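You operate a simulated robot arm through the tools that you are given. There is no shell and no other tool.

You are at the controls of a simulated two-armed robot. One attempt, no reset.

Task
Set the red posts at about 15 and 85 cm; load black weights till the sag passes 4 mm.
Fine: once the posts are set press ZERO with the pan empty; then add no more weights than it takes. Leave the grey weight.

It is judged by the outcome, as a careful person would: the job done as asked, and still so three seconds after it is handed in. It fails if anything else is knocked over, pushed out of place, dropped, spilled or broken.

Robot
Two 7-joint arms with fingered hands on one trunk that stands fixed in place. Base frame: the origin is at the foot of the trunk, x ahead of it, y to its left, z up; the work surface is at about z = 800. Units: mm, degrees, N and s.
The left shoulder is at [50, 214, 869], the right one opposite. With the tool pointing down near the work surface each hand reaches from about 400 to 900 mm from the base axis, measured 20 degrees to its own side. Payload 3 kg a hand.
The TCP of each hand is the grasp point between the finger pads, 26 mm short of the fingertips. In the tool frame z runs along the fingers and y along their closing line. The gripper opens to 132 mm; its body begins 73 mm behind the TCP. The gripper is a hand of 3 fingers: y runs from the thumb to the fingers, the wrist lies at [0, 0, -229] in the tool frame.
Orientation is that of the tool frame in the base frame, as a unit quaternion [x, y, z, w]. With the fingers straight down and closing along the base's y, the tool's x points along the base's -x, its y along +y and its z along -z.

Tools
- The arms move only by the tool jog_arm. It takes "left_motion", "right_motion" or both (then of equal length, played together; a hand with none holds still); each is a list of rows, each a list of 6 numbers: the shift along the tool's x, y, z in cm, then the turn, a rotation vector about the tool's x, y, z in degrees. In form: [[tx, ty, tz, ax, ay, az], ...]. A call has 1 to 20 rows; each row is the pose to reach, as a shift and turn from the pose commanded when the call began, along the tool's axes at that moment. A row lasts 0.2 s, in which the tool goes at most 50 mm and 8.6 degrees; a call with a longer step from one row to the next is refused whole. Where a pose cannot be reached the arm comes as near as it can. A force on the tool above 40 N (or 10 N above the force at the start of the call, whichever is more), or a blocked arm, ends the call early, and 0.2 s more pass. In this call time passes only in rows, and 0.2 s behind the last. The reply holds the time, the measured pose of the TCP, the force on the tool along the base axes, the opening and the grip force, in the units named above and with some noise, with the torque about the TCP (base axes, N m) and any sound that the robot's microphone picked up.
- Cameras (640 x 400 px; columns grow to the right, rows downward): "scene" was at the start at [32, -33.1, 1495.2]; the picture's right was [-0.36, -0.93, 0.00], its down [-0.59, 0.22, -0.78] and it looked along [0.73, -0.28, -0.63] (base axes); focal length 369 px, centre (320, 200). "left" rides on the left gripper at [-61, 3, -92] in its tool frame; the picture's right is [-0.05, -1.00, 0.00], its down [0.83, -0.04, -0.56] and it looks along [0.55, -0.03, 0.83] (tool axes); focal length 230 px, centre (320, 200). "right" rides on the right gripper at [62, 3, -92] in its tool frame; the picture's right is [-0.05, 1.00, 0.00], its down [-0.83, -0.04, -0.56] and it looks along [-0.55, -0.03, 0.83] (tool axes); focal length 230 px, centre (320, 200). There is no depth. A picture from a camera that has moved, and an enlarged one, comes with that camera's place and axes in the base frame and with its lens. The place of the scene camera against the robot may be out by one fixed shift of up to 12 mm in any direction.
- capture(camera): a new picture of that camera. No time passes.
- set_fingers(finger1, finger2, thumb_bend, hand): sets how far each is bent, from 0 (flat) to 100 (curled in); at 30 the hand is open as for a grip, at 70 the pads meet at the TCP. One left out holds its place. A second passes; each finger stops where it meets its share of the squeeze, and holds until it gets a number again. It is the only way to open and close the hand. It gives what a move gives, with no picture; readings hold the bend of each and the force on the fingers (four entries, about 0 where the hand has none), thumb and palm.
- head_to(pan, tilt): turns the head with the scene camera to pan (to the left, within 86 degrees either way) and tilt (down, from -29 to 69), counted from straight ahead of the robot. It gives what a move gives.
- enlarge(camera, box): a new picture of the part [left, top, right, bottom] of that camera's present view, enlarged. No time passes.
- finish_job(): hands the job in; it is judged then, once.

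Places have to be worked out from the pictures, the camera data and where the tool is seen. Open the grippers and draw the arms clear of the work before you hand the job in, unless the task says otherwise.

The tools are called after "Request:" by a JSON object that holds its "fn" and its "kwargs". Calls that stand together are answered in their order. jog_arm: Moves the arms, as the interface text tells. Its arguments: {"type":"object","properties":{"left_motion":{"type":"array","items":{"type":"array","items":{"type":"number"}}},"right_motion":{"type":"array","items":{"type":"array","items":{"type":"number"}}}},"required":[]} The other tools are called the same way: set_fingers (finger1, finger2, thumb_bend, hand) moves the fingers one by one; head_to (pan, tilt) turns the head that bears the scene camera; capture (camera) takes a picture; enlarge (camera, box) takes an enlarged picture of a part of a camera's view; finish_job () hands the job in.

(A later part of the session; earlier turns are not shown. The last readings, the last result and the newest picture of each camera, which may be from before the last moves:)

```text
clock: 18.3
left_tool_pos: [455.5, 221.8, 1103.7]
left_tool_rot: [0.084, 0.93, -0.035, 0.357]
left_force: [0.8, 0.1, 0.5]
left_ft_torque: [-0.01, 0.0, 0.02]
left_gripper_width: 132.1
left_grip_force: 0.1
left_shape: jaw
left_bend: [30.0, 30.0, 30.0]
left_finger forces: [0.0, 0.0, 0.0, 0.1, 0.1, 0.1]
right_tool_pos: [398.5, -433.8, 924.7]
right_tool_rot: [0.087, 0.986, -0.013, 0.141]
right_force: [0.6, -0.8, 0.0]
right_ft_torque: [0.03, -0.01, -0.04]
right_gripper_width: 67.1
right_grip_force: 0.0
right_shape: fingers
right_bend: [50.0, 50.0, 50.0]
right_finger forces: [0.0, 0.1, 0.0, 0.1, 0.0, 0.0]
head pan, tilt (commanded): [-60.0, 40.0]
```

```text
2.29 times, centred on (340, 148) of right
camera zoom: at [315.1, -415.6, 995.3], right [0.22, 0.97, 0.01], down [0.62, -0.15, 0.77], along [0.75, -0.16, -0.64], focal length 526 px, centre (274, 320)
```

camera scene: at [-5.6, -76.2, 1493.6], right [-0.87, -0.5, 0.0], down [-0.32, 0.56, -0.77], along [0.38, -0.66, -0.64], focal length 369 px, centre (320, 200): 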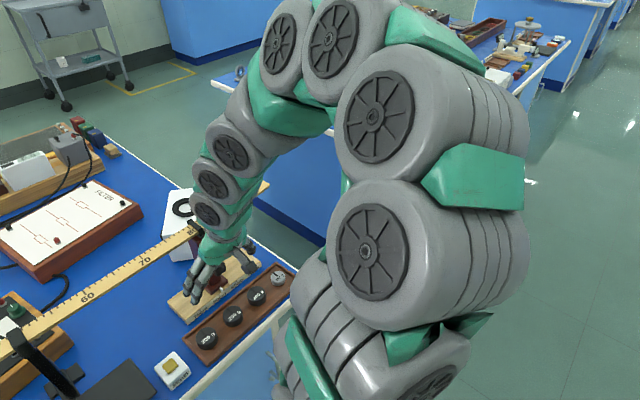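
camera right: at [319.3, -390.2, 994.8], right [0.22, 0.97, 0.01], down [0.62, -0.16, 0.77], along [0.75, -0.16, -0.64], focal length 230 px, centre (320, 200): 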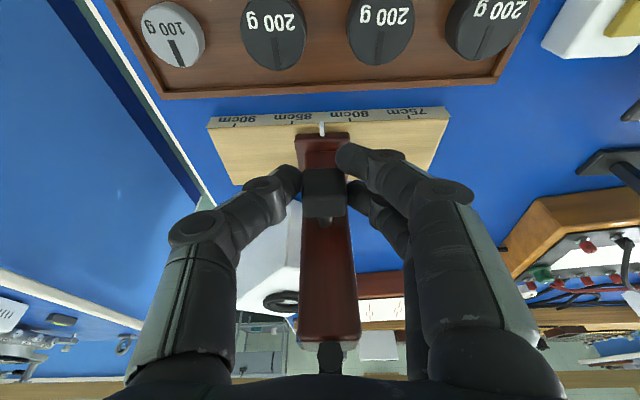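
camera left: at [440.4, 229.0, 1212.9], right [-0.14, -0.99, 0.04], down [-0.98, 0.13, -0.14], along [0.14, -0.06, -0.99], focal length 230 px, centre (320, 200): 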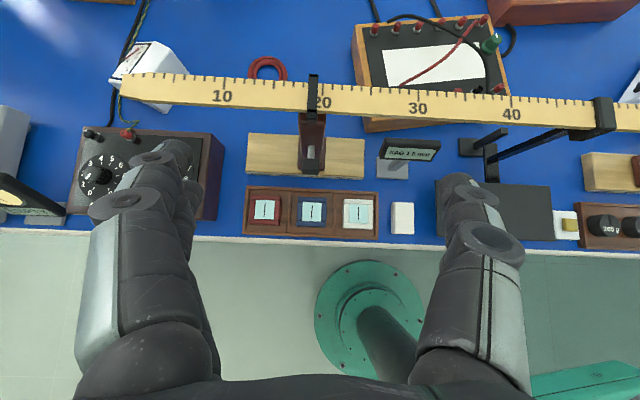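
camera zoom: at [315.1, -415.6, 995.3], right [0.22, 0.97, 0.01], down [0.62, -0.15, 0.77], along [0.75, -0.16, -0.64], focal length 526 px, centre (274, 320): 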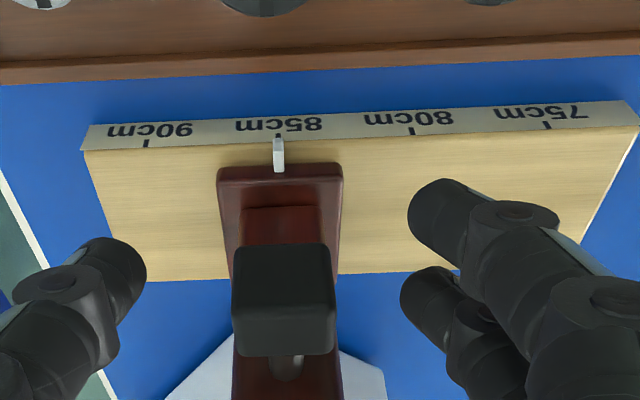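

The post stays at 85. I'll retreat the right hand back and up, and lower the left hand with about 30° tilt to a pre-grasp point before the left knob. I'll also turn the head left.

Request:
{"fn": "jog_arm", "kwargs": {"left_motion": [[0, 0, 0, 0, 6, 0], [0, 0, 0, 0, 12, 0], [1.4, 0.2, 2.5, 0, 12, 0], [2.8, 0.45, 5.0, 0, 12, 0], [4.2, 0.67, 7.5, 0, 12, 0], [5.65, 0.9, 10.0, 0, 12, 0]], "right_motion": [[1.0, 0, -1.0, 0, 0, 0], [2.0, 0, -2.5, 0, 0, 0], [3.0, 0, -4.5, 0, 0, 0], [4.0, 0, -7, 0, 0, 0], [4.0, 0, -10, 0, 0, 0], [4.0, 0, -13, 0, 0, 0]]}}

Request:
{"fn": "head_to", "kwargs": {"pan": 10, "tilt": 42}}

Request:
{"fn": "capture", "kwargs": {"camera": "scene"}}

Request:
{"fn": "capture", "kwargs": {"camera": "left"}}

```text
clock: 19.7
left_tool_pos: [482.3, 225.4, 991.6]
left_tool_rot: [0.087, 0.962, -0.027, 0.259]
left_force: [-0.2, 0.1, -0.9]
left_ft_torque: [-0.01, 0.02, 0.0]
left_gripper_width: 132.0
left_grip_force: 0.2
left_shape: jaw
left_bend: [30.0, 30.0, 30.0]
left_finger forces: [0.1, 0.1, 0.0, 0.1, 0.0, 0.0]
right_tool_pos: [324.5, -418.9, 1038.0]
right_tool_rot: [0.086, 0.986, -0.011, 0.14]
right_force: [0.1, 0.0, -0.6]
right_ft_torque: [0.02, 0.0, -0.01]
right_gripper_width: 67.0
right_grip_force: 0.0
right_shape: fingers
right_bend: [50.0, 50.0, 50.0]
right_finger forces: [0.0, 0.0, 0.0, 0.0, 0.0, 0.0]
head pan, tilt (commanded): [-60.0, 40.0]
```

```text
clock: 21.1
left_tool_pos: [480.9, 225.2, 991.8]
left_tool_rot: [0.087, 0.962, -0.027, 0.257]
left_force: [-0.9, -0.5, -0.5]
left_ft_torque: [0.01, -0.02, 0.02]
left_gripper_width: 131.9
left_grip_force: 0.1
left_shape: jaw
left_bend: [30.0, 30.0, 30.0]
left_finger forces: [0.0, 0.1, 0.0, 0.0, 0.1, 0.0]
right_tool_pos: [327.0, -419.4, 1037.3]
right_tool_rot: [0.088, 0.986, -0.012, 0.14]
right_force: [0.6, -0.3, -0.1]
right_ft_torque: [0.02, 0.02, -0.02]
right_gripper_width: 67.3
right_grip_force: 0.1
right_shape: fingers
right_bend: [50.0, 50.0, 50.0]
right_finger forces: [0.0, 0.1, 0.1, 0.1, 0.0, 0.0]
head pan, tilt (commanded): [10.0, 42.0]
```

```text
taken
camera scene: at [34.3, 11.9, 1490.7], right [0.17, -0.98, 0.0], down [-0.66, -0.12, -0.74], along [0.73, 0.13, -0.67], focal length 369 px, centre (320, 200)
```

scene: 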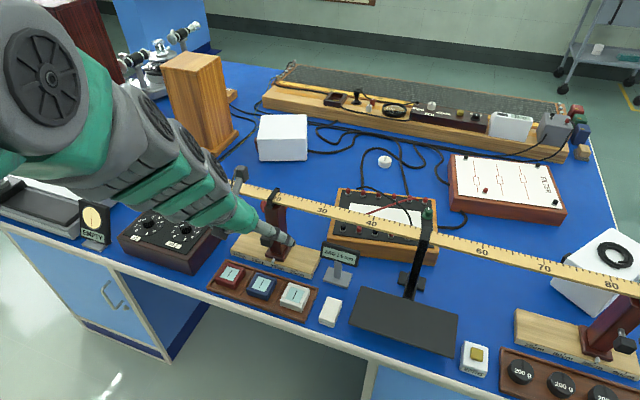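

```text
taken
camera left: at [488.7, 228.0, 1102.0], right [-0.14, -0.99, 0.03], down [-0.99, 0.14, 0.07], along [-0.07, -0.02, -1.0], focal length 230 px, centre (320, 200)
```

left: 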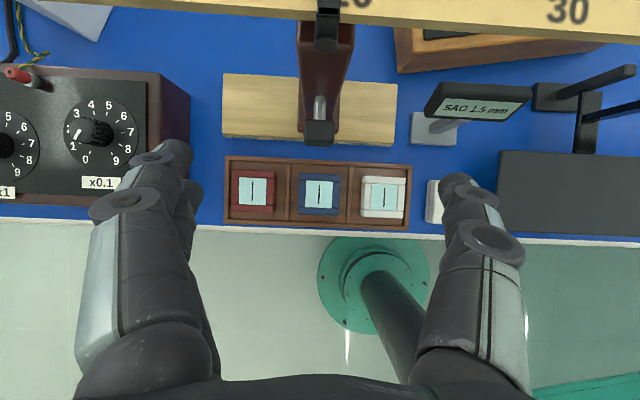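

The left arm reached 30° tilt comfortably, and the left knob measures about (532, 216, 906). I'll advance so the fingertips straddle it.

Request:
{"fn": "jog_arm", "kwargs": {"left_motion": [[-0.05, 0.01, 2.0, 0, 0, 0], [-0.1, 0.03, 4.0, 0, 0, 0], [-0.15, 0.05, 5.5, 0, 0, 0], [-0.2, 0.06, 7.0, 0, 0, 0], [-0.25, 0.07, 8.3, 0, 0, 0]]}}

Request:
{"fn": "capture", "kwargs": {"camera": "left"}}

Request:
{"fn": "enlarge", "kwargs": {"camera": "scene", "box": [180, 160, 380, 320]}}

```text
clock: 22.3
left_tool_pos: [524.9, 217.9, 921.6]
left_tool_rot: [0.087, 0.962, -0.026, 0.257]
left_force: [0.2, -0.6, 1.3]
left_ft_torque: [-0.02, 0.01, 0.03]
left_gripper_width: 131.8
left_grip_force: 0.1
left_shape: jaw
left_bend: [30.0, 30.0, 30.0]
left_finger forces: [0.0, 0.0, 0.0, 0.0, 0.0, 0.0]
right_tool_pos: [327.0, -419.5, 1037.2]
right_tool_rot: [0.086, 0.986, -0.012, 0.14]
right_force: [-0.5, -0.1, -0.8]
right_ft_torque: [0.0, 0.02, 0.02]
right_gripper_width: 67.4
right_grip_force: 0.0
right_shape: fingers
right_bend: [50.0, 50.0, 50.0]
right_finger forces: [0.0, 0.1, 0.1, 0.0, 0.1, 0.0]
head pan, tilt (commanded): [10.0, 42.0]
```

```text
taken
camera left: at [531.6, 220.2, 1032.6], right [-0.14, -0.99, 0.03], down [-0.99, 0.14, 0.07], along [-0.07, -0.02, -1.0], focal length 230 px, centre (320, 200)
```

left: 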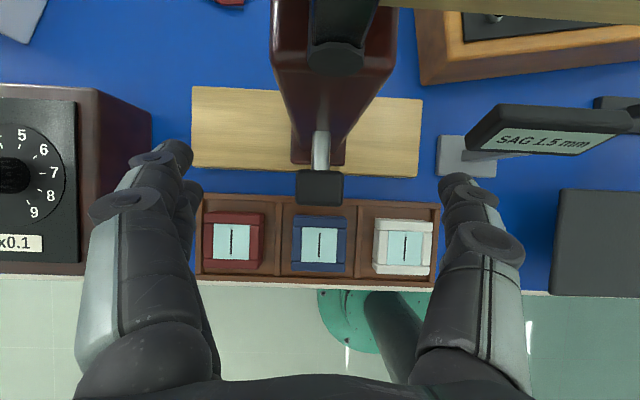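

```text
2.50 times, centred on (280, 240) of scene
camera zoom: at [34.3, 11.9, 1490.7], right [0.17, -0.98, 0.0], down [-0.66, -0.12, -0.74], along [0.73, 0.13, -0.67], focal length 922 px, centre (420, 100)
```

zoom: 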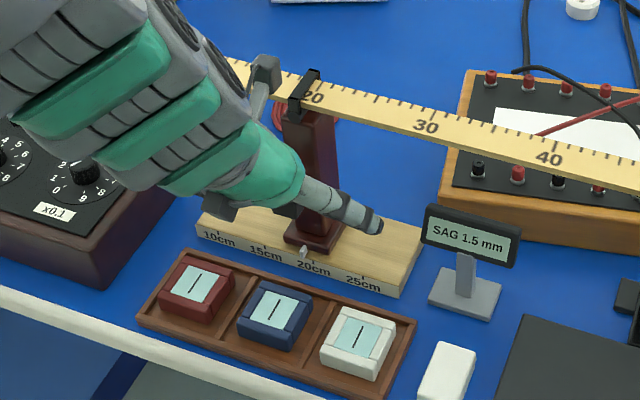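

The fingers straddle the left knob. I'll close until they meet it.

Request:
{"fn": "set_fingers", "kwargs": {"hand": "left", "finger1": 56, "finger2": 56, "thumb_bend": 56}}

Request:
{"fn": "capture", "kwargs": {"camera": "left"}}

```text
clock: 23.3
left_tool_pos: [524.7, 218.1, 923.9]
left_tool_rot: [0.087, 0.962, -0.027, 0.257]
left_force: [0.2, -0.7, 0.3]
left_ft_torque: [0.01, -0.02, -0.02]
left_gripper_width: 48.4
left_grip_force: 0.1
left_shape: fingers
left_bend: [56.0, 56.0, 56.0]
left_finger forces: [0.1, 0.1, 0.0, 0.1, 0.1, 0.0]
right_tool_pos: [326.1, -419.6, 1037.1]
right_tool_rot: [0.088, 0.986, -0.013, 0.14]
right_force: [0.0, -0.1, 0.8]
right_ft_torque: [0.04, -0.04, 0.01]
right_gripper_width: 67.2
right_grip_force: 0.1
right_shape: fingers
right_bend: [50.0, 50.0, 50.0]
right_finger forces: [0.0, 0.0, 0.0, 0.0, 0.0, 0.0]
head pan, tilt (commanded): [10.0, 42.0]
```

```text
taken
camera left: at [531.4, 220.2, 1033.0], right [-0.14, -0.99, 0.03], down [-0.99, 0.14, 0.07], along [-0.07, -0.02, -1.0], focal length 230 px, centre (320, 200)
```

left: 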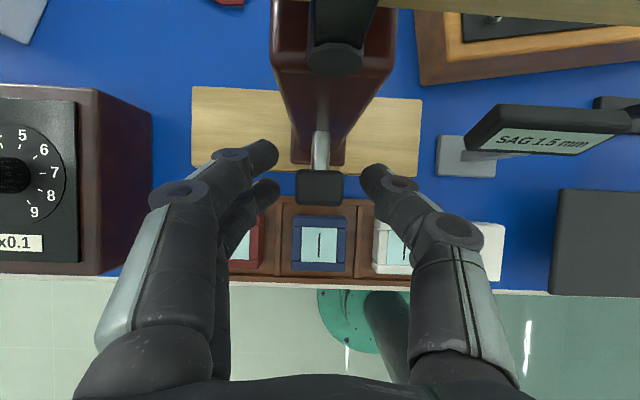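

The knob sits well centred between thumb and fingers. Closing the last bit now.

Request:
{"fn": "set_fingers", "kwargs": {"hand": "left", "finger1": 65, "finger2": 65, "thumb_bend": 65}}

Request:
{"fn": "capture", "kwargs": {"camera": "left"}}

Request:
{"fn": "enlarge", "kwargs": {"camera": "scene", "box": [220, 190, 340, 300]}}

```text
clock: 24.3
left_tool_pos: [524.2, 217.4, 922.0]
left_tool_rot: [0.087, 0.962, -0.027, 0.257]
left_force: [0.4, 0.0, 0.0]
left_ft_torque: [0.05, -0.02, -0.01]
left_gripper_width: 23.1
left_grip_force: 2.2
left_shape: fingers
left_bend: [64.0, 63.0, 64.0]
left_finger forces: [0.5, 1.6, 0.0, 0.1, 1.5, 0.1]
right_tool_pos: [325.5, -418.5, 1036.7]
right_tool_rot: [0.087, 0.986, -0.013, 0.141]
right_force: [0.8, -0.3, 0.2]
right_ft_torque: [-0.02, 0.0, 0.03]
right_gripper_width: 67.1
right_grip_force: 0.0
right_shape: fingers
right_bend: [50.0, 50.0, 50.0]
right_finger forces: [0.0, 0.0, 0.1, 0.0, 0.0, 0.0]
head pan, tilt (commanded): [10.0, 42.0]
```

```text
taken
camera left: at [531.4, 220.2, 1033.0], right [-0.14, -0.99, 0.03], down [-0.99, 0.14, 0.07], along [-0.07, -0.02, -1.0], focal length 230 px, centre (320, 200)
```

left: 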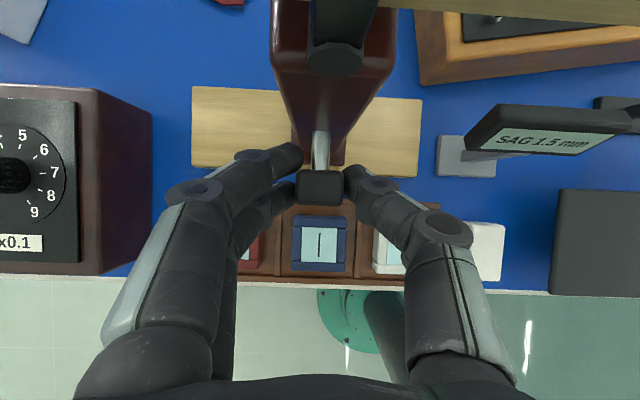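

```text
3.64 times, centred on (280, 245) of scene
camera zoom: at [34.2, 11.9, 1490.7], right [0.17, -0.98, 0.0], down [-0.66, -0.12, -0.74], along [0.73, 0.13, -0.67], focal length 1341 px, centre (466, 36)
```

zoom: 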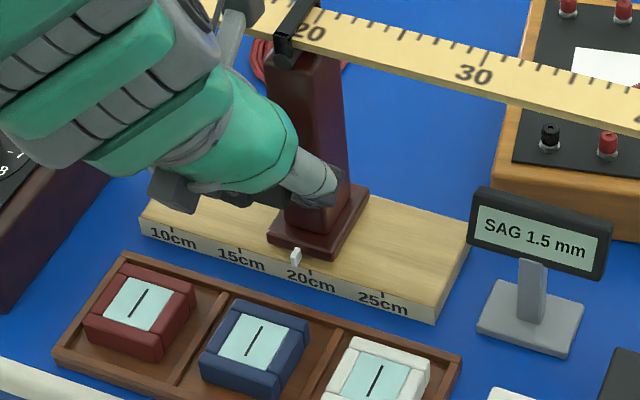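

Gripped, with the pointer at about 18.8. Sliding the left post 3.7 cm toward lower readings.

Request:
{"fn": "jog_arm", "kwargs": {"left_motion": [[0, 0.35, 0, 0, 0, 0], [0, 0.7, 0, 0, 0, 0], [0, 1.05, 0, 0, 0, 0], [0, 1.4, 0, 0, 0, 0], [0, 1.75, 0, 0, 0, 0], [0, 2.1, 0, 0, 0, 0], [0, 2.45, 0, 0, 0, 0], [0, 2.8, 0, 0, 0, 0], [0, 3.15, 0, 0, 0, 0], [0, 3.5, 0, 0, 0, 0], [0, 3.7, 0, 0, 0, 0]]}}

Request:
{"fn": "enlarge", "kwargs": {"camera": "scene", "box": [220, 190, 340, 300]}}

Request:
{"fn": "capture", "kwargs": {"camera": "left"}}

```text
clock: 26.7
left_tool_pos: [531.2, 253.4, 921.6]
left_tool_rot: [0.086, 0.962, -0.027, 0.257]
left_force: [-1.1, -1.6, 0.2]
left_ft_torque: [0.02, 0.02, -0.04]
left_gripper_width: 23.2
left_grip_force: 2.1
left_shape: fingers
left_bend: [65.0, 64.0, 64.0]
left_finger forces: [0.0, 1.2, 0.1, 0.0, 2.6, 0.0]
right_tool_pos: [326.3, -419.2, 1038.9]
right_tool_rot: [0.087, 0.986, -0.012, 0.142]
right_force: [-0.8, 0.1, 0.4]
right_ft_torque: [-0.01, -0.01, 0.01]
right_gripper_width: 67.0
right_grip_force: 0.2
right_shape: fingers
right_bend: [50.0, 50.0, 50.0]
right_finger forces: [0.0, 0.0, 0.0, 0.1, 0.1, 0.0]
head pan, tilt (commanded): [10.0, 42.0]
```

```text
3.64 times, centred on (280, 245) of scene
camera zoom: at [34.2, 11.9, 1490.7], right [0.17, -0.98, 0.0], down [-0.66, -0.12, -0.74], along [0.73, 0.13, -0.67], focal length 1341 px, centre (466, 36)
```

zoom: 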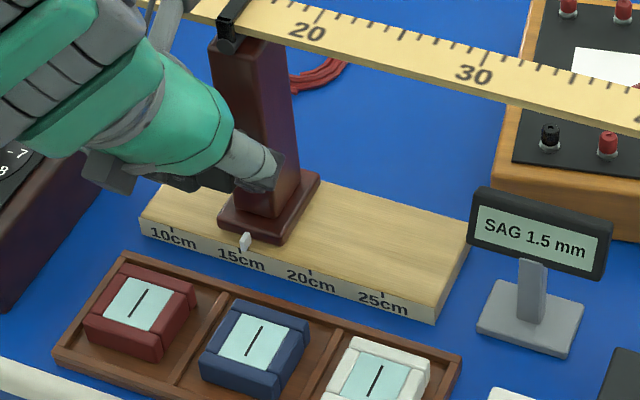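

```text
taken
camera left: at [538.8, 256.6, 1031.4], right [-0.14, -0.99, 0.03], down [-0.99, 0.14, 0.07], along [-0.07, -0.02, -1.0], focal length 230 px, centre (320, 200)
```

left: 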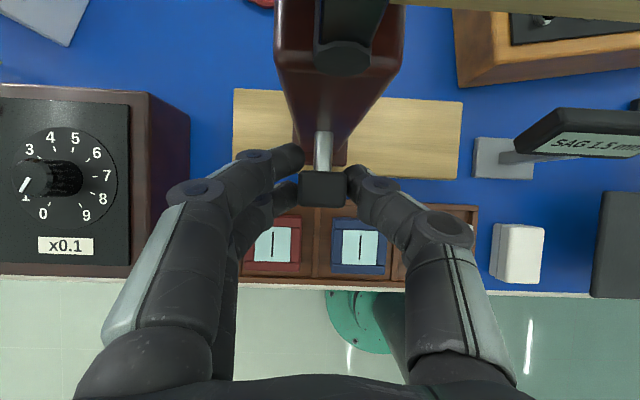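

The pointer is around 15. I'll zoom in to read it precisely.

Request:
{"fn": "enlarge", "kwargs": {"camera": "scene", "box": [250, 235, 330, 285]}}

```text
8.00 times, centred on (290, 260) of scene
camera zoom: at [34.2, 11.9, 1490.7], right [0.17, -0.98, 0.0], down [-0.66, -0.12, -0.74], along [0.73, 0.13, -0.67], focal length 2950 px, centre (560, -280)
```

zoom: 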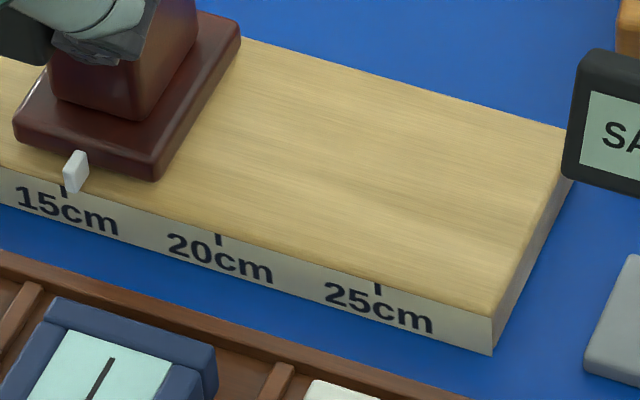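

The pointer is about 2 mm above the 15 tick, so I'll nudge 2 mm further and re-read.

Request:
{"fn": "jog_arm", "kwargs": {"left_motion": [[0, 0.1, 0, 0, 0, 0], [0, 0.2, 0, 0, 0, 0]]}}

Request:
{"fn": "enlarge", "kwargs": {"camera": "scene", "box": [250, 235, 330, 285]}}

```text
clock: 27.3
left_tool_pos: [532.0, 255.6, 921.0]
left_tool_rot: [0.086, 0.962, -0.026, 0.258]
left_force: [0.2, -2.7, 0.9]
left_ft_torque: [-0.05, 0.01, -0.02]
left_gripper_width: 23.0
left_grip_force: 1.7
left_shape: fingers
left_bend: [65.0, 64.0, 64.0]
left_finger forces: [0.0, 1.1, 0.0, 0.0, 2.9, 0.1]
right_tool_pos: [325.7, -419.1, 1037.2]
right_tool_rot: [0.087, 0.986, -0.012, 0.14]
right_force: [0.8, -0.1, 0.1]
right_ft_torque: [0.02, -0.01, -0.03]
right_gripper_width: 67.4
right_grip_force: 0.1
right_shape: fingers
right_bend: [50.0, 50.0, 50.0]
right_finger forces: [0.1, 0.0, 0.0, 0.0, 0.0, 0.0]
head pan, tilt (commanded): [10.0, 42.0]
```

```text
8.00 times, centred on (290, 260) of scene
camera zoom: at [34.2, 11.9, 1490.7], right [0.17, -0.98, 0.0], down [-0.66, -0.12, -0.74], along [0.73, 0.13, -0.67], focal length 2950 px, centre (560, -280)
```

zoom: 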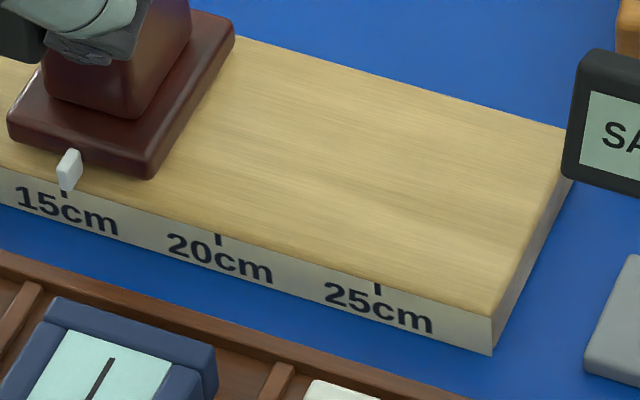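

The pointer now sits right over the 15 cm tick. I'll open the left hand and check that the post stays.

Request:
{"fn": "set_fingers", "kwargs": {"hand": "left", "finger1": 50, "finger2": 50, "thumb_bend": 50}}

Request:
{"fn": "enlarge", "kwargs": {"camera": "scene", "box": [220, 190, 340, 300]}}

```text
clock: 28.3
left_tool_pos: [532.1, 256.2, 919.9]
left_tool_rot: [0.087, 0.962, -0.027, 0.258]
left_force: [0.4, -0.3, -0.3]
left_ft_torque: [0.01, 0.0, 0.03]
left_gripper_width: 67.3
left_grip_force: 0.1
left_shape: fingers
left_bend: [50.0, 50.0, 50.0]
left_finger forces: [0.0, 0.1, 0.0, 0.0, 0.1, 0.0]
right_tool_pos: [326.0, -419.6, 1036.3]
right_tool_rot: [0.088, 0.986, -0.013, 0.14]
right_force: [-0.1, -0.1, 0.7]
right_ft_torque: [0.0, -0.02, 0.02]
right_gripper_width: 66.9
right_grip_force: 0.0
right_shape: fingers
right_bend: [50.0, 50.0, 50.0]
right_finger forces: [0.1, 0.0, 0.1, 0.0, 0.0, 0.1]
head pan, tilt (commanded): [10.0, 42.0]
```

```text
3.64 times, centred on (280, 245) of scene
camera zoom: at [34.2, 11.9, 1490.7], right [0.17, -0.98, 0.0], down [-0.66, -0.12, -0.74], along [0.73, 0.13, -0.67], focal length 1341 px, centre (466, 36)
```

zoom: 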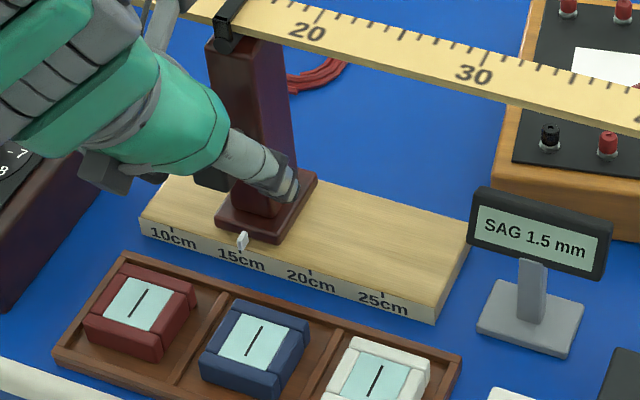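

The post holds at 15. I'll retreat the left hand and look at the pan, hanger, ZERO button and weights.

Request:
{"fn": "jog_arm", "kwargs": {"left_motion": [[0, 0, -1.5, 0, 0, 0], [0, 0, -3, 0, 0, 0], [0, 0, -5.5, 0, 0, 0], [0, 0, -8.5, 0, 0, 0], [0, 0, -11.5, 0, 0, 0], [0, 0, -14.5, 0, 0, 0]]}}

Request:
{"fn": "head_to", "kwargs": {"pan": -22, "tilt": 50}}

Request:
{"fn": "capture", "kwargs": {"camera": "scene"}}

Request:
{"fn": "enlarge", "kwargs": {"camera": "scene", "box": [140, 150, 380, 300]}}

Request:
{"fn": "capture", "kwargs": {"camera": "right"}}

Request:
{"fn": "capture", "kwargs": {"camera": "left"}}

```text
clock: 29.7
left_tool_pos: [457.9, 266.8, 1050.0]
left_tool_rot: [0.086, 0.962, -0.026, 0.259]
left_force: [-0.7, 1.0, -0.2]
left_ft_torque: [0.06, -0.05, 0.01]
left_gripper_width: 67.4
left_grip_force: 0.1
left_shape: fingers
left_bend: [50.0, 50.0, 50.0]
left_finger forces: [0.0, 0.0, 0.1, 0.0, 0.0, 0.1]
right_tool_pos: [325.0, -418.1, 1036.5]
right_tool_rot: [0.086, 0.986, -0.012, 0.14]
right_force: [-1.9, 0.1, -0.6]
right_ft_torque: [0.03, 0.0, -0.02]
right_gripper_width: 67.1
right_grip_force: 0.0
right_shape: fingers
right_bend: [50.0, 50.0, 50.0]
right_finger forces: [0.1, 0.0, 0.0, 0.0, 0.0, 0.0]
head pan, tilt (commanded): [10.0, 42.0]
```

```text
clock: 30.6
left_tool_pos: [456.8, 266.4, 1047.4]
left_tool_rot: [0.087, 0.962, -0.027, 0.257]
left_force: [-0.3, 0.9, 0.2]
left_ft_torque: [-0.01, 0.02, -0.02]
left_gripper_width: 67.5
left_grip_force: 0.0
left_shape: fingers
left_bend: [50.0, 50.0, 50.0]
left_finger forces: [0.1, 0.0, 0.0, 0.0, 0.0, 0.0]
right_tool_pos: [325.4, -420.1, 1037.0]
right_tool_rot: [0.087, 0.986, -0.013, 0.14]
right_force: [-0.7, -0.4, -0.6]
right_ft_torque: [-0.03, -0.01, 0.01]
right_gripper_width: 67.0
right_grip_force: 0.2
right_shape: fingers
right_bend: [50.0, 50.0, 50.0]
right_finger forces: [0.0, 0.1, 0.0, 0.0, 0.0, 0.0]
head pan, tilt (commanded): [-22.0, 50.0]
```

```text
taken
camera scene: at [23.3, -31.4, 1479.4], right [-0.37, -0.93, 0.0], down [-0.71, 0.29, -0.64], along [0.6, -0.24, -0.77], focal length 369 px, centre (320, 200)
```

scene: 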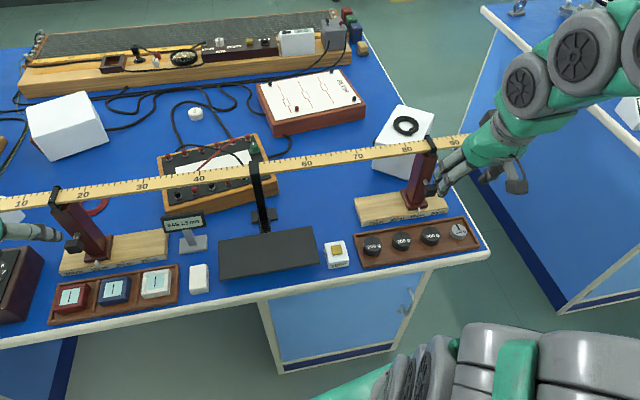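

```text
2.67 times, centred on (260, 225) of scene
camera zoom: at [23.3, -31.4, 1479.4], right [-0.37, -0.93, 0.0], down [-0.71, 0.29, -0.64], along [0.6, -0.24, -0.77], focal length 983 px, centre (480, 133)
```

zoom: 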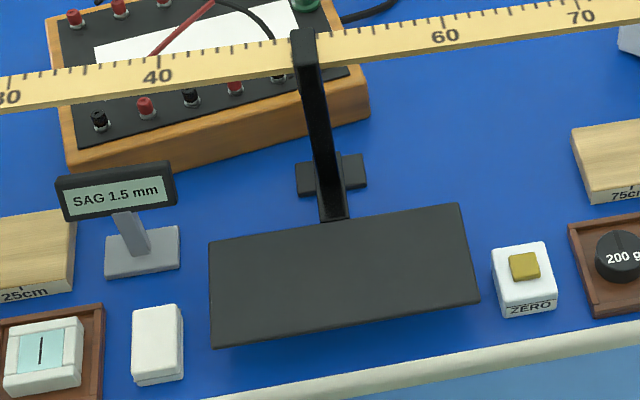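

```text
taken
camera right: at [242.7, -402.1, 1107.5], right [0.22, 0.97, 0.01], down [0.62, -0.15, 0.77], along [0.75, -0.16, -0.64], focal length 230 px, centre (320, 200)
```

right: 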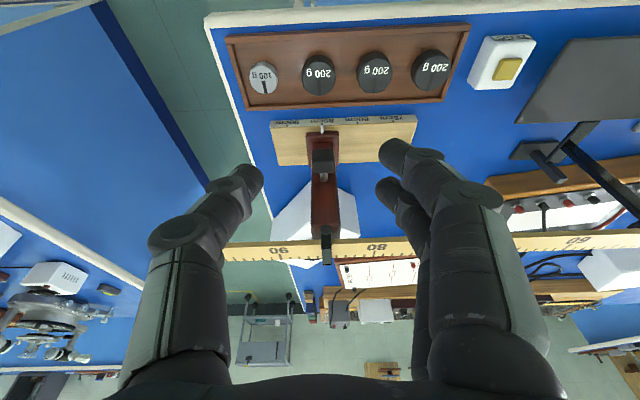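

```text
taken
camera left: at [465.3, 269.4, 1158.2], right [-0.14, -0.99, 0.03], down [-0.99, 0.14, 0.07], along [-0.07, -0.02, -1.0], focal length 230 px, centre (320, 200)
```

left: 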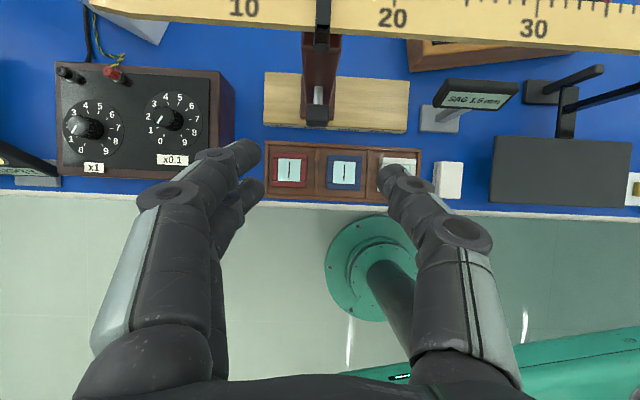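

Pan top is about z=842, centred near (432, -84). The ZERO button is near (388, -217, 835), and black weights are near (375, -297) and (363, -360). I'll bring the right hand upright above the ZERO and weight area for a closer view.

Request:
{"fn": "jog_arm", "kwargs": {"right_motion": [[0, 2.8, 0.8, 0, 2.7, 0], [-0.1, 5.6, 2.0, 0, 5.4, 0], [-0.2, 8.4, 3.5, 0, 8.1, 0], [-0.3, 11.1, 5.0, 0, 10.8, 0], [-0.4, 13.9, 6.6, 0, 13.5, 0], [-0.4, 16.7, 8.1, 0, 16.2, 0]]}}

Request:
{"fn": "capture", "kwargs": {"camera": "right"}}

Request:
{"fn": "capture", "kwargs": {"camera": "scene"}}

```text
clock: 32.0
left_tool_pos: [458.2, 267.0, 1047.6]
left_tool_rot: [0.087, 0.962, -0.027, 0.257]
left_force: [-0.2, 0.0, 0.3]
left_ft_torque: [0.01, -0.02, 0.01]
left_gripper_width: 67.5
left_grip_force: 0.0
left_shape: fingers
left_bend: [50.0, 50.0, 50.0]
left_finger forces: [0.0, 0.0, 0.0, 0.0, 0.1, 0.0]
right_tool_pos: [379.3, -259.8, 962.0]
right_tool_rot: [0.087, 0.996, 0.0, -0.001]
right_force: [-0.7, -0.1, -0.3]
right_ft_torque: [-0.02, 0.03, 0.0]
right_gripper_width: 67.3
right_grip_force: 0.0
right_shape: fingers
right_bend: [50.0, 50.0, 50.0]
right_finger forces: [0.1, 0.1, 0.0, 0.1, 0.0, 0.1]
head pan, tilt (commanded): [-22.0, 50.0]
```

```text
taken
camera right: at [319.0, -245.9, 1053.3], right [0.23, 0.97, 0.0], down [0.81, -0.19, 0.56], along [0.54, -0.13, -0.83], focal length 230 px, centre (320, 200)
```

right: 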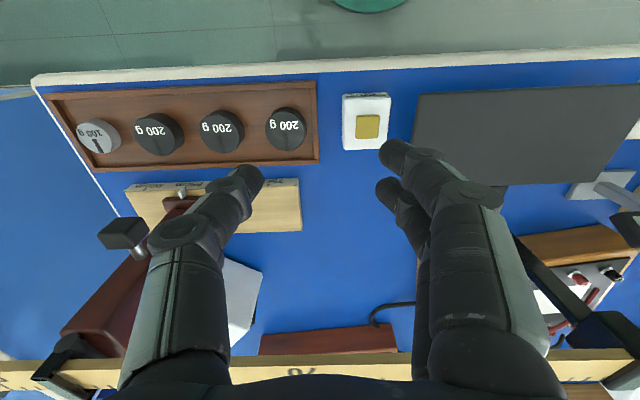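

```text
taken
camera scene: at [23.4, -31.4, 1479.4], right [-0.37, -0.93, 0.0], down [-0.71, 0.29, -0.64], along [0.6, -0.24, -0.77], focal length 369 px, centre (320, 200)
```

scene: 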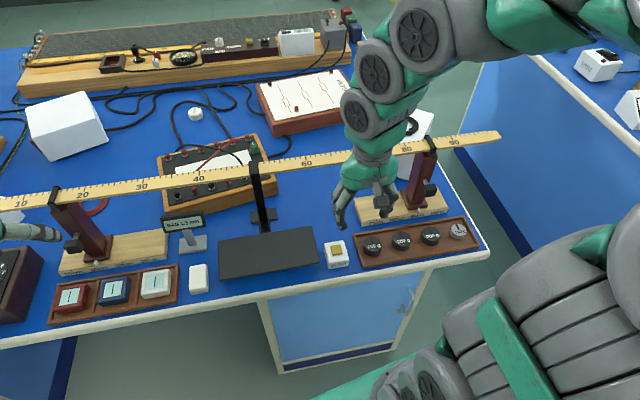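

Request:
{"fn": "enlarge", "kwargs": {"camera": "right", "box": [40, 60, 440, 310]}}

Request:
{"fn": "enlarge", "kwargs": {"camera": "scene", "box": [310, 180, 500, 290]}}

```text
1.60 times, centred on (240, 185) of right
camera zoom: at [319.0, -245.9, 1053.3], right [0.23, 0.97, 0.0], down [0.81, -0.19, 0.56], along [0.54, -0.13, -0.83], focal length 368 px, centre (448, 224)
```

zoom: 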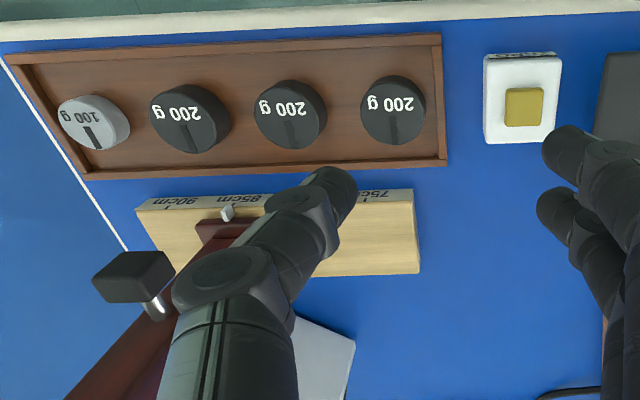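

```text
3.37 times, centred on (405, 235) of scene
camera zoom: at [23.4, -31.4, 1479.4], right [-0.37, -0.93, 0.0], down [-0.71, 0.29, -0.64], along [0.6, -0.24, -0.77], focal length 1242 px, centre (34, 82)
```

zoom: 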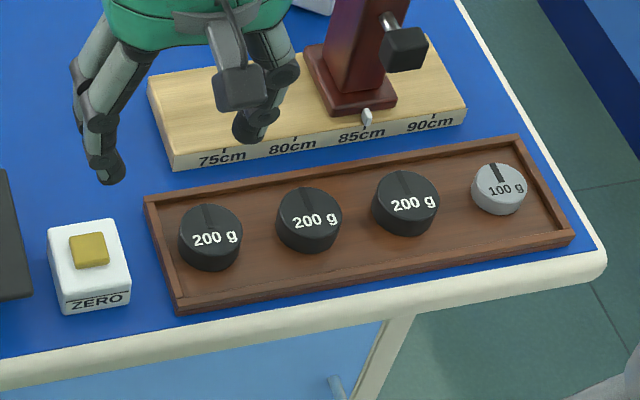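

The button is about 23 mm square at (389, -217), raised on a housing. The display still reads an untared 1.5 mm. I'll close the right hand into a point and hover it over ZERO.

Request:
{"fn": "set_fingers", "kwargs": {"hand": "right", "finger1": 69, "finger2": 69, "thumb_bend": 69}}

Request:
{"fn": "jog_arm", "kwargs": {"right_motion": [[-0.05, 1.4, 0.5, 0, 0, 0], [-0.1, 2.9, 1.5, 0, 0, 0], [-0.17, 4.33, 3.0, 0, 0, 0], [-0.17, 4.33, 5.0, 0, 0, 0], [-0.17, 4.33, 7.0, 0, 0, 0], [-0.17, 4.33, 8.2, 0, 0, 0]]}}

Request:
{"fn": "capture", "kwargs": {"camera": "right"}}

Request:
{"fn": "enlarge", "kwargs": {"camera": "scene", "box": [280, 180, 400, 290]}}

```text
clock: 33.0
left_tool_pos: [458.1, 266.8, 1048.2]
left_tool_rot: [0.086, 0.962, -0.026, 0.258]
left_force: [0.4, 0.8, 0.5]
left_ft_torque: [-0.04, 0.0, -0.02]
left_gripper_width: 67.5
left_grip_force: 0.0
left_shape: fingers
left_bend: [50.0, 50.0, 50.0]
left_finger forces: [0.1, 0.0, 0.0, 0.0, 0.0, 0.0]
right_tool_pos: [378.6, -259.5, 962.8]
right_tool_rot: [0.088, 0.996, 0.0, 0.0]
right_force: [-0.5, -0.5, -0.4]
right_ft_torque: [0.01, -0.03, 0.01]
right_gripper_width: 8.6
right_grip_force: 0.1
right_shape: fingers
right_bend: [69.0, 69.0, 69.0]
right_finger forces: [0.0, 0.0, 0.0, 0.0, 0.1, 0.0]
head pan, tilt (commanded): [-22.0, 50.0]
```

```text
clock: 34.4
left_tool_pos: [458.0, 267.2, 1047.2]
left_tool_rot: [0.087, 0.962, -0.027, 0.258]
left_force: [0.2, 0.5, 0.5]
left_ft_torque: [0.02, 0.0, -0.02]
left_gripper_width: 67.6
left_grip_force: 0.1
left_shape: fingers
left_bend: [50.0, 50.0, 50.0]
left_finger forces: [0.0, 0.0, 0.1, 0.0, 0.0, 0.0]
right_tool_pos: [389.6, -216.5, 879.5]
right_tool_rot: [0.088, 0.996, 0.0, 0.0]
right_force: [0.0, -0.4, 0.4]
right_ft_torque: [0.0, -0.04, -0.03]
right_gripper_width: 8.5
right_grip_force: 0.0
right_shape: fingers
right_bend: [69.0, 69.0, 69.0]
right_finger forces: [0.0, 0.0, 0.0, 0.0, 0.0, 0.0]
head pan, tilt (commanded): [-22.0, 50.0]
```

```text
taken
camera right: at [329.0, -203.7, 970.9], right [0.23, 0.97, 0.0], down [0.81, -0.19, 0.56], along [0.54, -0.13, -0.83], focal length 230 px, centre (320, 200)
```

right: 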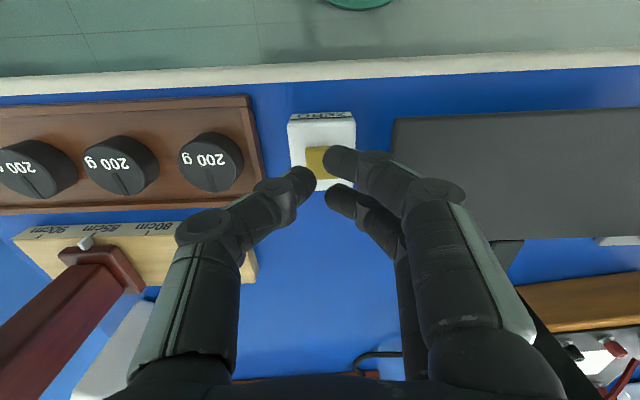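

```text
3.64 times, centred on (340, 235) of scene
camera zoom: at [23.3, -31.4, 1479.4], right [-0.37, -0.93, 0.0], down [-0.71, 0.29, -0.64], along [0.6, -0.24, -0.77], focal length 1341 px, centre (247, 73)
```

zoom: 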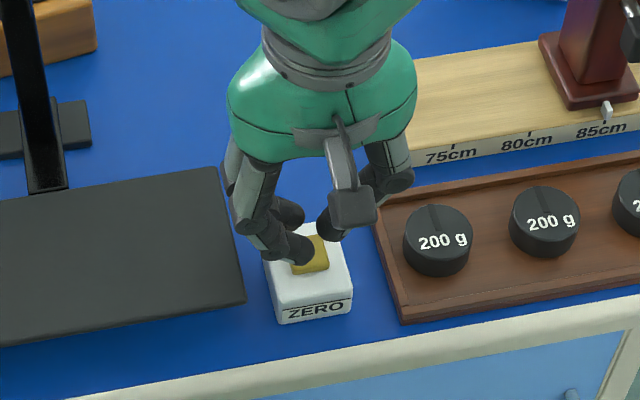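

The fingertips are right over the gold button. I'll shift 3 mm so the thumb lands well inside it and descend to just above.

Request:
{"fn": "jog_arm", "kwargs": {"right_motion": [[0, 0.3, 0.4, 0, 0, 0], [0, 0.3, 0.8, 0, 0, 0], [0, 0.3, 1.2, 0, 0, 0], [0, 0.3, 1.6, 0, 0, 0]]}}

Request:
{"fn": "capture", "kwargs": {"camera": "right"}}

Request:
{"fn": "enlarge", "kwargs": {"camera": "scene", "box": [150, 180, 370, 290]}}

```text
clock: 35.4
left_tool_pos: [457.7, 266.6, 1047.0]
left_tool_rot: [0.087, 0.962, -0.027, 0.257]
left_force: [1.2, 0.6, 0.9]
left_ft_torque: [0.05, 0.02, -0.02]
left_gripper_width: 67.1
left_grip_force: 0.0
left_shape: fingers
left_bend: [50.0, 50.0, 50.0]
left_finger forces: [0.1, 0.0, 0.0, 0.0, 0.0, 0.0]
right_tool_pos: [391.6, -213.2, 864.4]
right_tool_rot: [0.087, 0.996, 0.0, 0.002]
right_force: [-0.4, -0.4, 0.0]
right_ft_torque: [0.03, 0.0, 0.02]
right_gripper_width: 8.5
right_grip_force: 0.1
right_shape: fingers
right_bend: [69.0, 69.0, 69.0]
right_finger forces: [0.0, 0.1, 0.1, 0.0, 0.1, 0.0]
head pan, tilt (commanded): [-22.0, 50.0]
```

```text
taken
camera right: at [330.5, -200.4, 955.3], right [0.23, 0.97, 0.0], down [0.81, -0.19, 0.56], along [0.54, -0.13, -0.83], focal length 230 px, centre (320, 200)
```

right: 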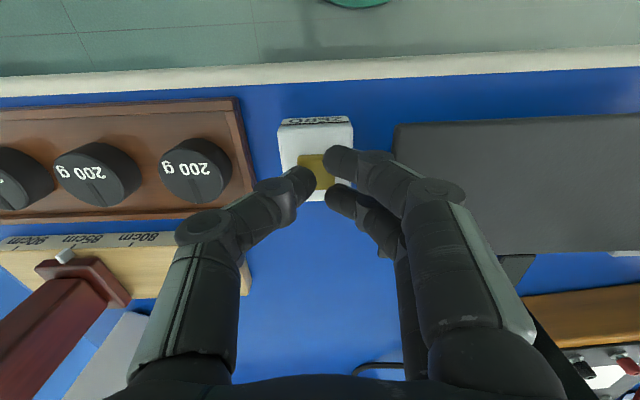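

```text
2.91 times, centred on (260, 235) of scene
camera zoom: at [23.3, -31.4, 1479.4], right [-0.37, -0.93, 0.0], down [-0.71, 0.29, -0.64], along [0.6, -0.24, -0.77], focal length 1073 px, centre (494, 98)
```

zoom: 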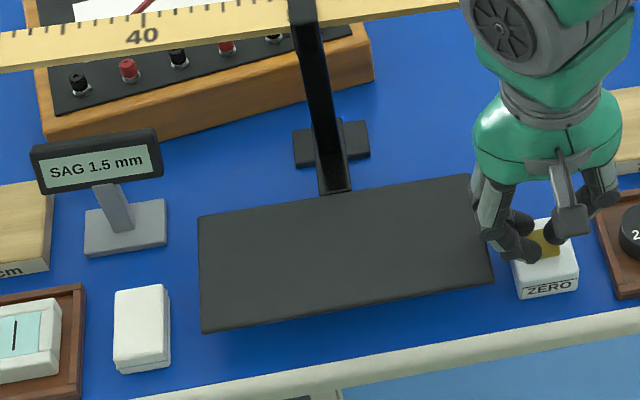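

The tips are about 4 mm above the button and the thumb is inside it. Descending in small steps until I feel the press.

Request:
{"fn": "jog_arm", "kwargs": {"right_motion": [[0.1, 0, 0.15, 0, 0, 0], [0.1, 0, 0.3, 0, 0, 0], [0.1, 0, 0.45, 0, 0, 0], [0.1, 0, 0.6, 0, 0, 0]]}}

Request:
{"fn": "enlarge", "kwargs": {"camera": "scene", "box": [150, 180, 370, 290]}}

```text
clock: 36.4
left_tool_pos: [457.2, 265.9, 1048.6]
left_tool_rot: [0.087, 0.962, -0.026, 0.258]
left_force: [-0.1, -0.2, 0.4]
left_ft_torque: [0.02, -0.02, 0.0]
left_gripper_width: 67.4
left_grip_force: 0.1
left_shape: fingers
left_bend: [50.0, 50.0, 50.0]
left_finger forces: [0.0, 0.0, 0.0, 0.0, 0.0, 0.0]
right_tool_pos: [389.2, -214.2, 857.4]
right_tool_rot: [0.088, 0.996, 0.0, 0.0]
right_force: [0.8, 1.6, 1.4]
right_ft_torque: [0.04, -0.01, -0.01]
right_gripper_width: 8.1
right_grip_force: 1.2
right_shape: fingers
right_bend: [69.0, 69.0, 69.0]
right_finger forces: [0.1, 1.5, 0.0, 0.1, 0.9, 0.1]
head pan, tilt (commanded): [-22.0, 50.0]
heard: click
```

```text
2.91 times, centred on (260, 235) of scene
camera zoom: at [23.3, -31.4, 1479.4], right [-0.37, -0.93, 0.0], down [-0.71, 0.29, -0.64], along [0.6, -0.24, -0.77], focal length 1073 px, centre (494, 98)
```

zoom: 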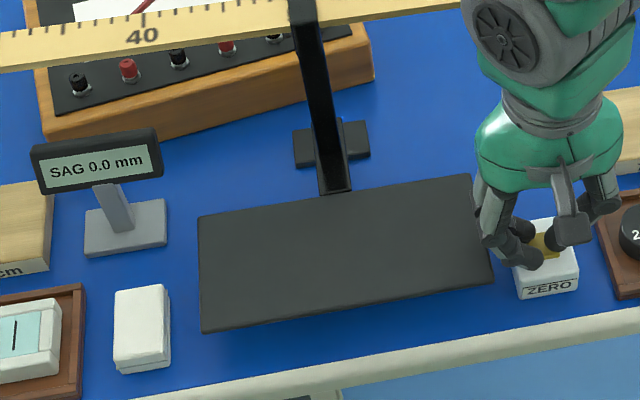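

Click heard and the display reads SAG 0.0 mm with the pan empty. I'll raise the hand straight up, then turn the wrist to find which orientations suit the weights.

Request:
{"fn": "jog_arm", "kwargs": {"right_motion": [[0, 0, -1.0, 0, 0, 0], [0, 0, -3.0, 0, 0, 0], [0, 0, -6.0, 0, 0, 0], [0, -2.5, -9.0, 0, 0, 0], [0, -5.5, -11, 0, 0, 0], [0, -8.5, -12, 0, 0, 0]]}}

Request:
{"fn": "enlarge", "kwargs": {"camera": "scene", "box": [150, 180, 370, 290]}}

Request:
{"fn": "set_fingers", "kwargs": {"hand": "right", "finger1": 50, "finger2": 50, "thumb_bend": 50}}

Request:
{"fn": "capture", "kwargs": {"camera": "right"}}

```text
clock: 37.8
left_tool_pos: [458.2, 265.7, 1048.7]
left_tool_rot: [0.086, 0.962, -0.026, 0.258]
left_force: [1.0, 0.0, -1.2]
left_ft_torque: [0.03, 0.0, -0.02]
left_gripper_width: 67.3
left_grip_force: 0.0
left_shape: fingers
left_bend: [50.0, 50.0, 50.0]
left_finger forces: [0.0, 0.0, 0.1, 0.1, 0.0, 0.0]
right_tool_pos: [375.7, -297.6, 976.1]
right_tool_rot: [0.089, 0.996, 0.0, 0.0]
right_force: [0.5, -0.1, -0.1]
right_ft_torque: [0.01, -0.03, 0.02]
right_gripper_width: 8.2
right_grip_force: 0.1
right_shape: fingers
right_bend: [69.0, 69.0, 69.0]
right_finger forces: [0.0, 0.0, 0.1, 0.0, 0.1, 0.1]
head pan, tilt (commanded): [-22.0, 50.0]
```

```text
2.91 times, centred on (260, 235) of scene
camera zoom: at [23.3, -31.5, 1479.4], right [-0.37, -0.93, 0.0], down [-0.71, 0.29, -0.64], along [0.6, -0.24, -0.77], focal length 1073 px, centre (494, 98)
```

zoom: 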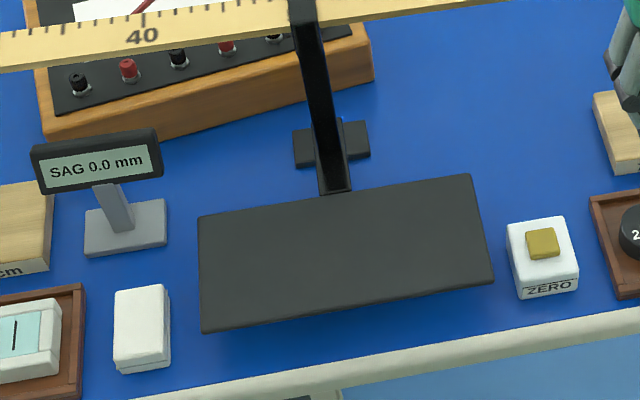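

```text
clock: 38.8
left_tool_pos: [458.3, 265.3, 1047.3]
left_tool_rot: [0.088, 0.962, -0.027, 0.257]
left_force: [0.1, 0.1, -0.1]
left_ft_torque: [-0.01, 0.02, -0.01]
left_gripper_width: 67.1
left_grip_force: 0.0
left_shape: fingers
left_bend: [50.0, 50.0, 50.0]
left_finger forces: [0.0, 0.0, 0.1, 0.1, 0.0, 0.0]
right_tool_pos: [375.0, -297.6, 976.5]
right_tool_rot: [0.087, 0.996, 0.0, 0.0]
right_force: [-0.4, -0.1, 0.3]
right_ft_torque: [0.0, 0.02, 0.02]
right_gripper_width: 67.0
right_grip_force: 0.0
right_shape: fingers
right_bend: [50.0, 50.0, 50.0]
right_finger forces: [0.0, 0.0, 0.1, 0.1, 0.1, 0.1]
head pan, tilt (commanded): [-22.0, 50.0]
```

```text
taken
camera right: at [315.2, -284.6, 1067.8], right [0.23, 0.97, 0.0], down [0.81, -0.19, 0.56], along [0.54, -0.13, -0.83], focal length 230 px, centre (320, 200)
```

right: 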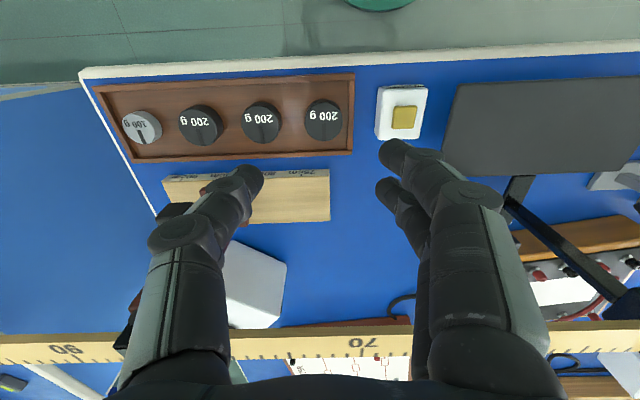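

The tare holds at 0.0. I'll enlarge the tray to measure weights and walls accurately.

Request:
{"fn": "enlarge", "kwargs": {"camera": "right", "box": [80, 60, 440, 180]}}

Request:
{"fn": "enlarge", "kwargs": {"camera": "scene", "box": [340, 205, 490, 280]}}

```text
1.78 times, centred on (260, 120) of right
camera zoom: at [315.2, -284.6, 1067.8], right [0.23, 0.97, 0.0], down [0.81, -0.19, 0.56], along [0.54, -0.13, -0.83], focal length 409 px, centre (427, 342)
```

zoom: 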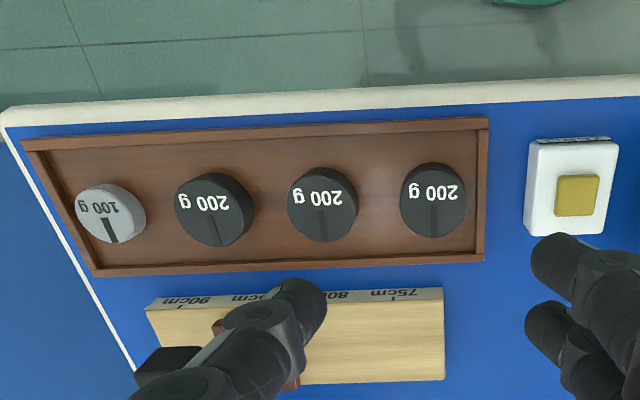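

```text
4.27 times, centred on (415, 242) of scene
camera zoom: at [23.3, -31.4, 1479.4], right [-0.37, -0.93, 0.0], down [-0.71, 0.29, -0.64], along [0.6, -0.24, -0.77], focal length 1573 px, centre (-85, 19)
```

zoom: 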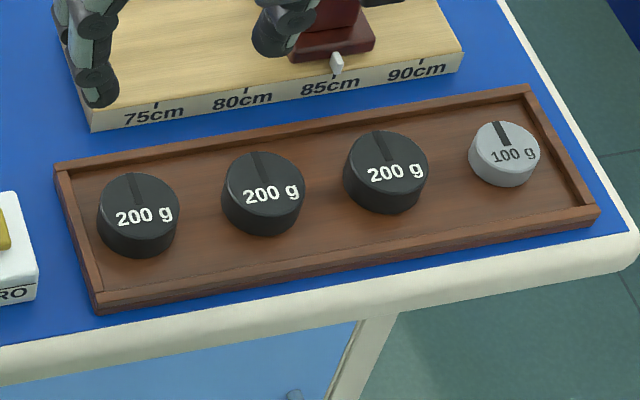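

Refined: the middle black weight is at about (367.5, -360), 40 mm across with its top near z=822. It has roughly 25 mm gaps on both sides, enough for fingers closing along the tray. I'll preset a ~48 mm opening and hover over it.

Request:
{"fn": "set_fingers", "kwargs": {"hand": "right", "finger1": 56, "finger2": 56, "thumb_bend": 56}}

Request:
{"fn": "jog_arm", "kwargs": {"right_motion": [[-0.05, -2.1, 1.0, 0, 0, 0], [-0.2, -4.2, 2.5, 0, 0, 0], [-0.34, -6.28, 4.5, 0, 0, 0], [-0.34, -6.28, 6.5, 0, 0, 0], [-0.34, -6.28, 8.5, 0, 0, 0], [-0.34, -6.28, 10.0, 0, 0, 0]]}}

Request:
{"fn": "capture", "kwargs": {"camera": "right"}}

Request:
{"fn": "enlarge", "kwargs": {"camera": "scene", "box": [340, 180, 490, 280]}}

```text
clock: 39.8
left_tool_pos: [457.4, 267.3, 1048.1]
left_tool_rot: [0.087, 0.962, -0.027, 0.258]
left_force: [0.0, 0.2, -0.2]
left_ft_torque: [0.03, 0.01, 0.0]
left_gripper_width: 67.3
left_grip_force: 0.0
left_shape: fingers
left_bend: [50.0, 50.0, 50.0]
left_finger forces: [0.0, 0.0, 0.0, 0.1, 0.0, 0.0]
right_tool_pos: [375.9, -296.3, 977.1]
right_tool_rot: [0.088, 0.996, 0.0, 0.0]
right_force: [-0.2, -0.2, -0.5]
right_ft_torque: [0.0, 0.03, 0.0]
right_gripper_width: 48.4
right_grip_force: 0.1
right_shape: fingers
right_bend: [56.0, 56.0, 56.0]
right_finger forces: [0.0, 0.1, 0.0, 0.0, 0.1, 0.0]
head pan, tilt (commanded): [-22.0, 50.0]
```

```text
clock: 41.2
left_tool_pos: [457.1, 266.5, 1048.6]
left_tool_rot: [0.087, 0.962, -0.027, 0.258]
left_force: [0.0, -0.7, -0.2]
left_ft_torque: [0.01, 0.0, 0.02]
left_gripper_width: 67.4
left_grip_force: 0.0
left_shape: fingers
left_bend: [50.0, 50.0, 50.0]
left_finger forces: [0.1, 0.1, 0.1, 0.0, 0.0, 0.1]
right_tool_pos: [366.4, -360.8, 878.3]
right_tool_rot: [0.087, 0.996, 0.0, 0.0]
right_force: [-0.3, -0.1, 0.3]
right_ft_torque: [-0.03, 0.0, 0.0]
right_gripper_width: 48.4
right_grip_force: 0.1
right_shape: fingers
right_bend: [56.0, 56.0, 56.0]
right_finger forces: [0.0, 0.0, 0.0, 0.1, 0.0, 0.0]
head pan, tilt (commanded): [-22.0, 50.0]
```

```text
taken
camera right: at [305.9, -347.4, 970.2], right [0.23, 0.97, 0.0], down [0.81, -0.19, 0.56], along [0.54, -0.12, -0.83], focal length 230 px, centre (320, 200)
```

right: 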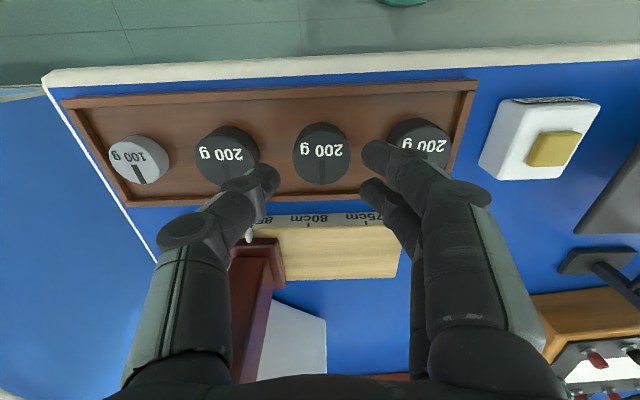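

```text
4.00 times, centred on (415, 230) of scene
camera zoom: at [23.3, -31.5, 1479.4], right [-0.37, -0.93, 0.0], down [-0.71, 0.29, -0.64], along [0.6, -0.24, -0.77], focal length 1475 px, centre (-60, 80)
```

zoom: 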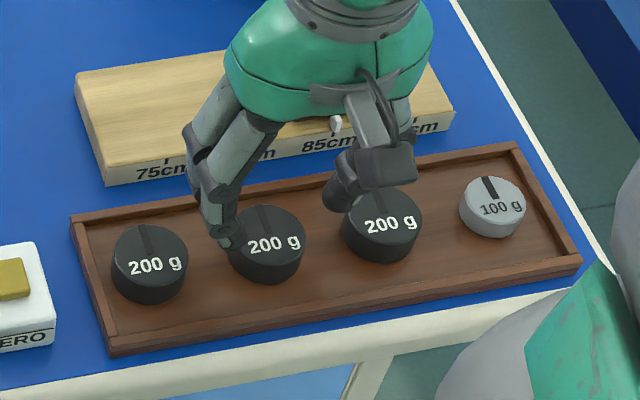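

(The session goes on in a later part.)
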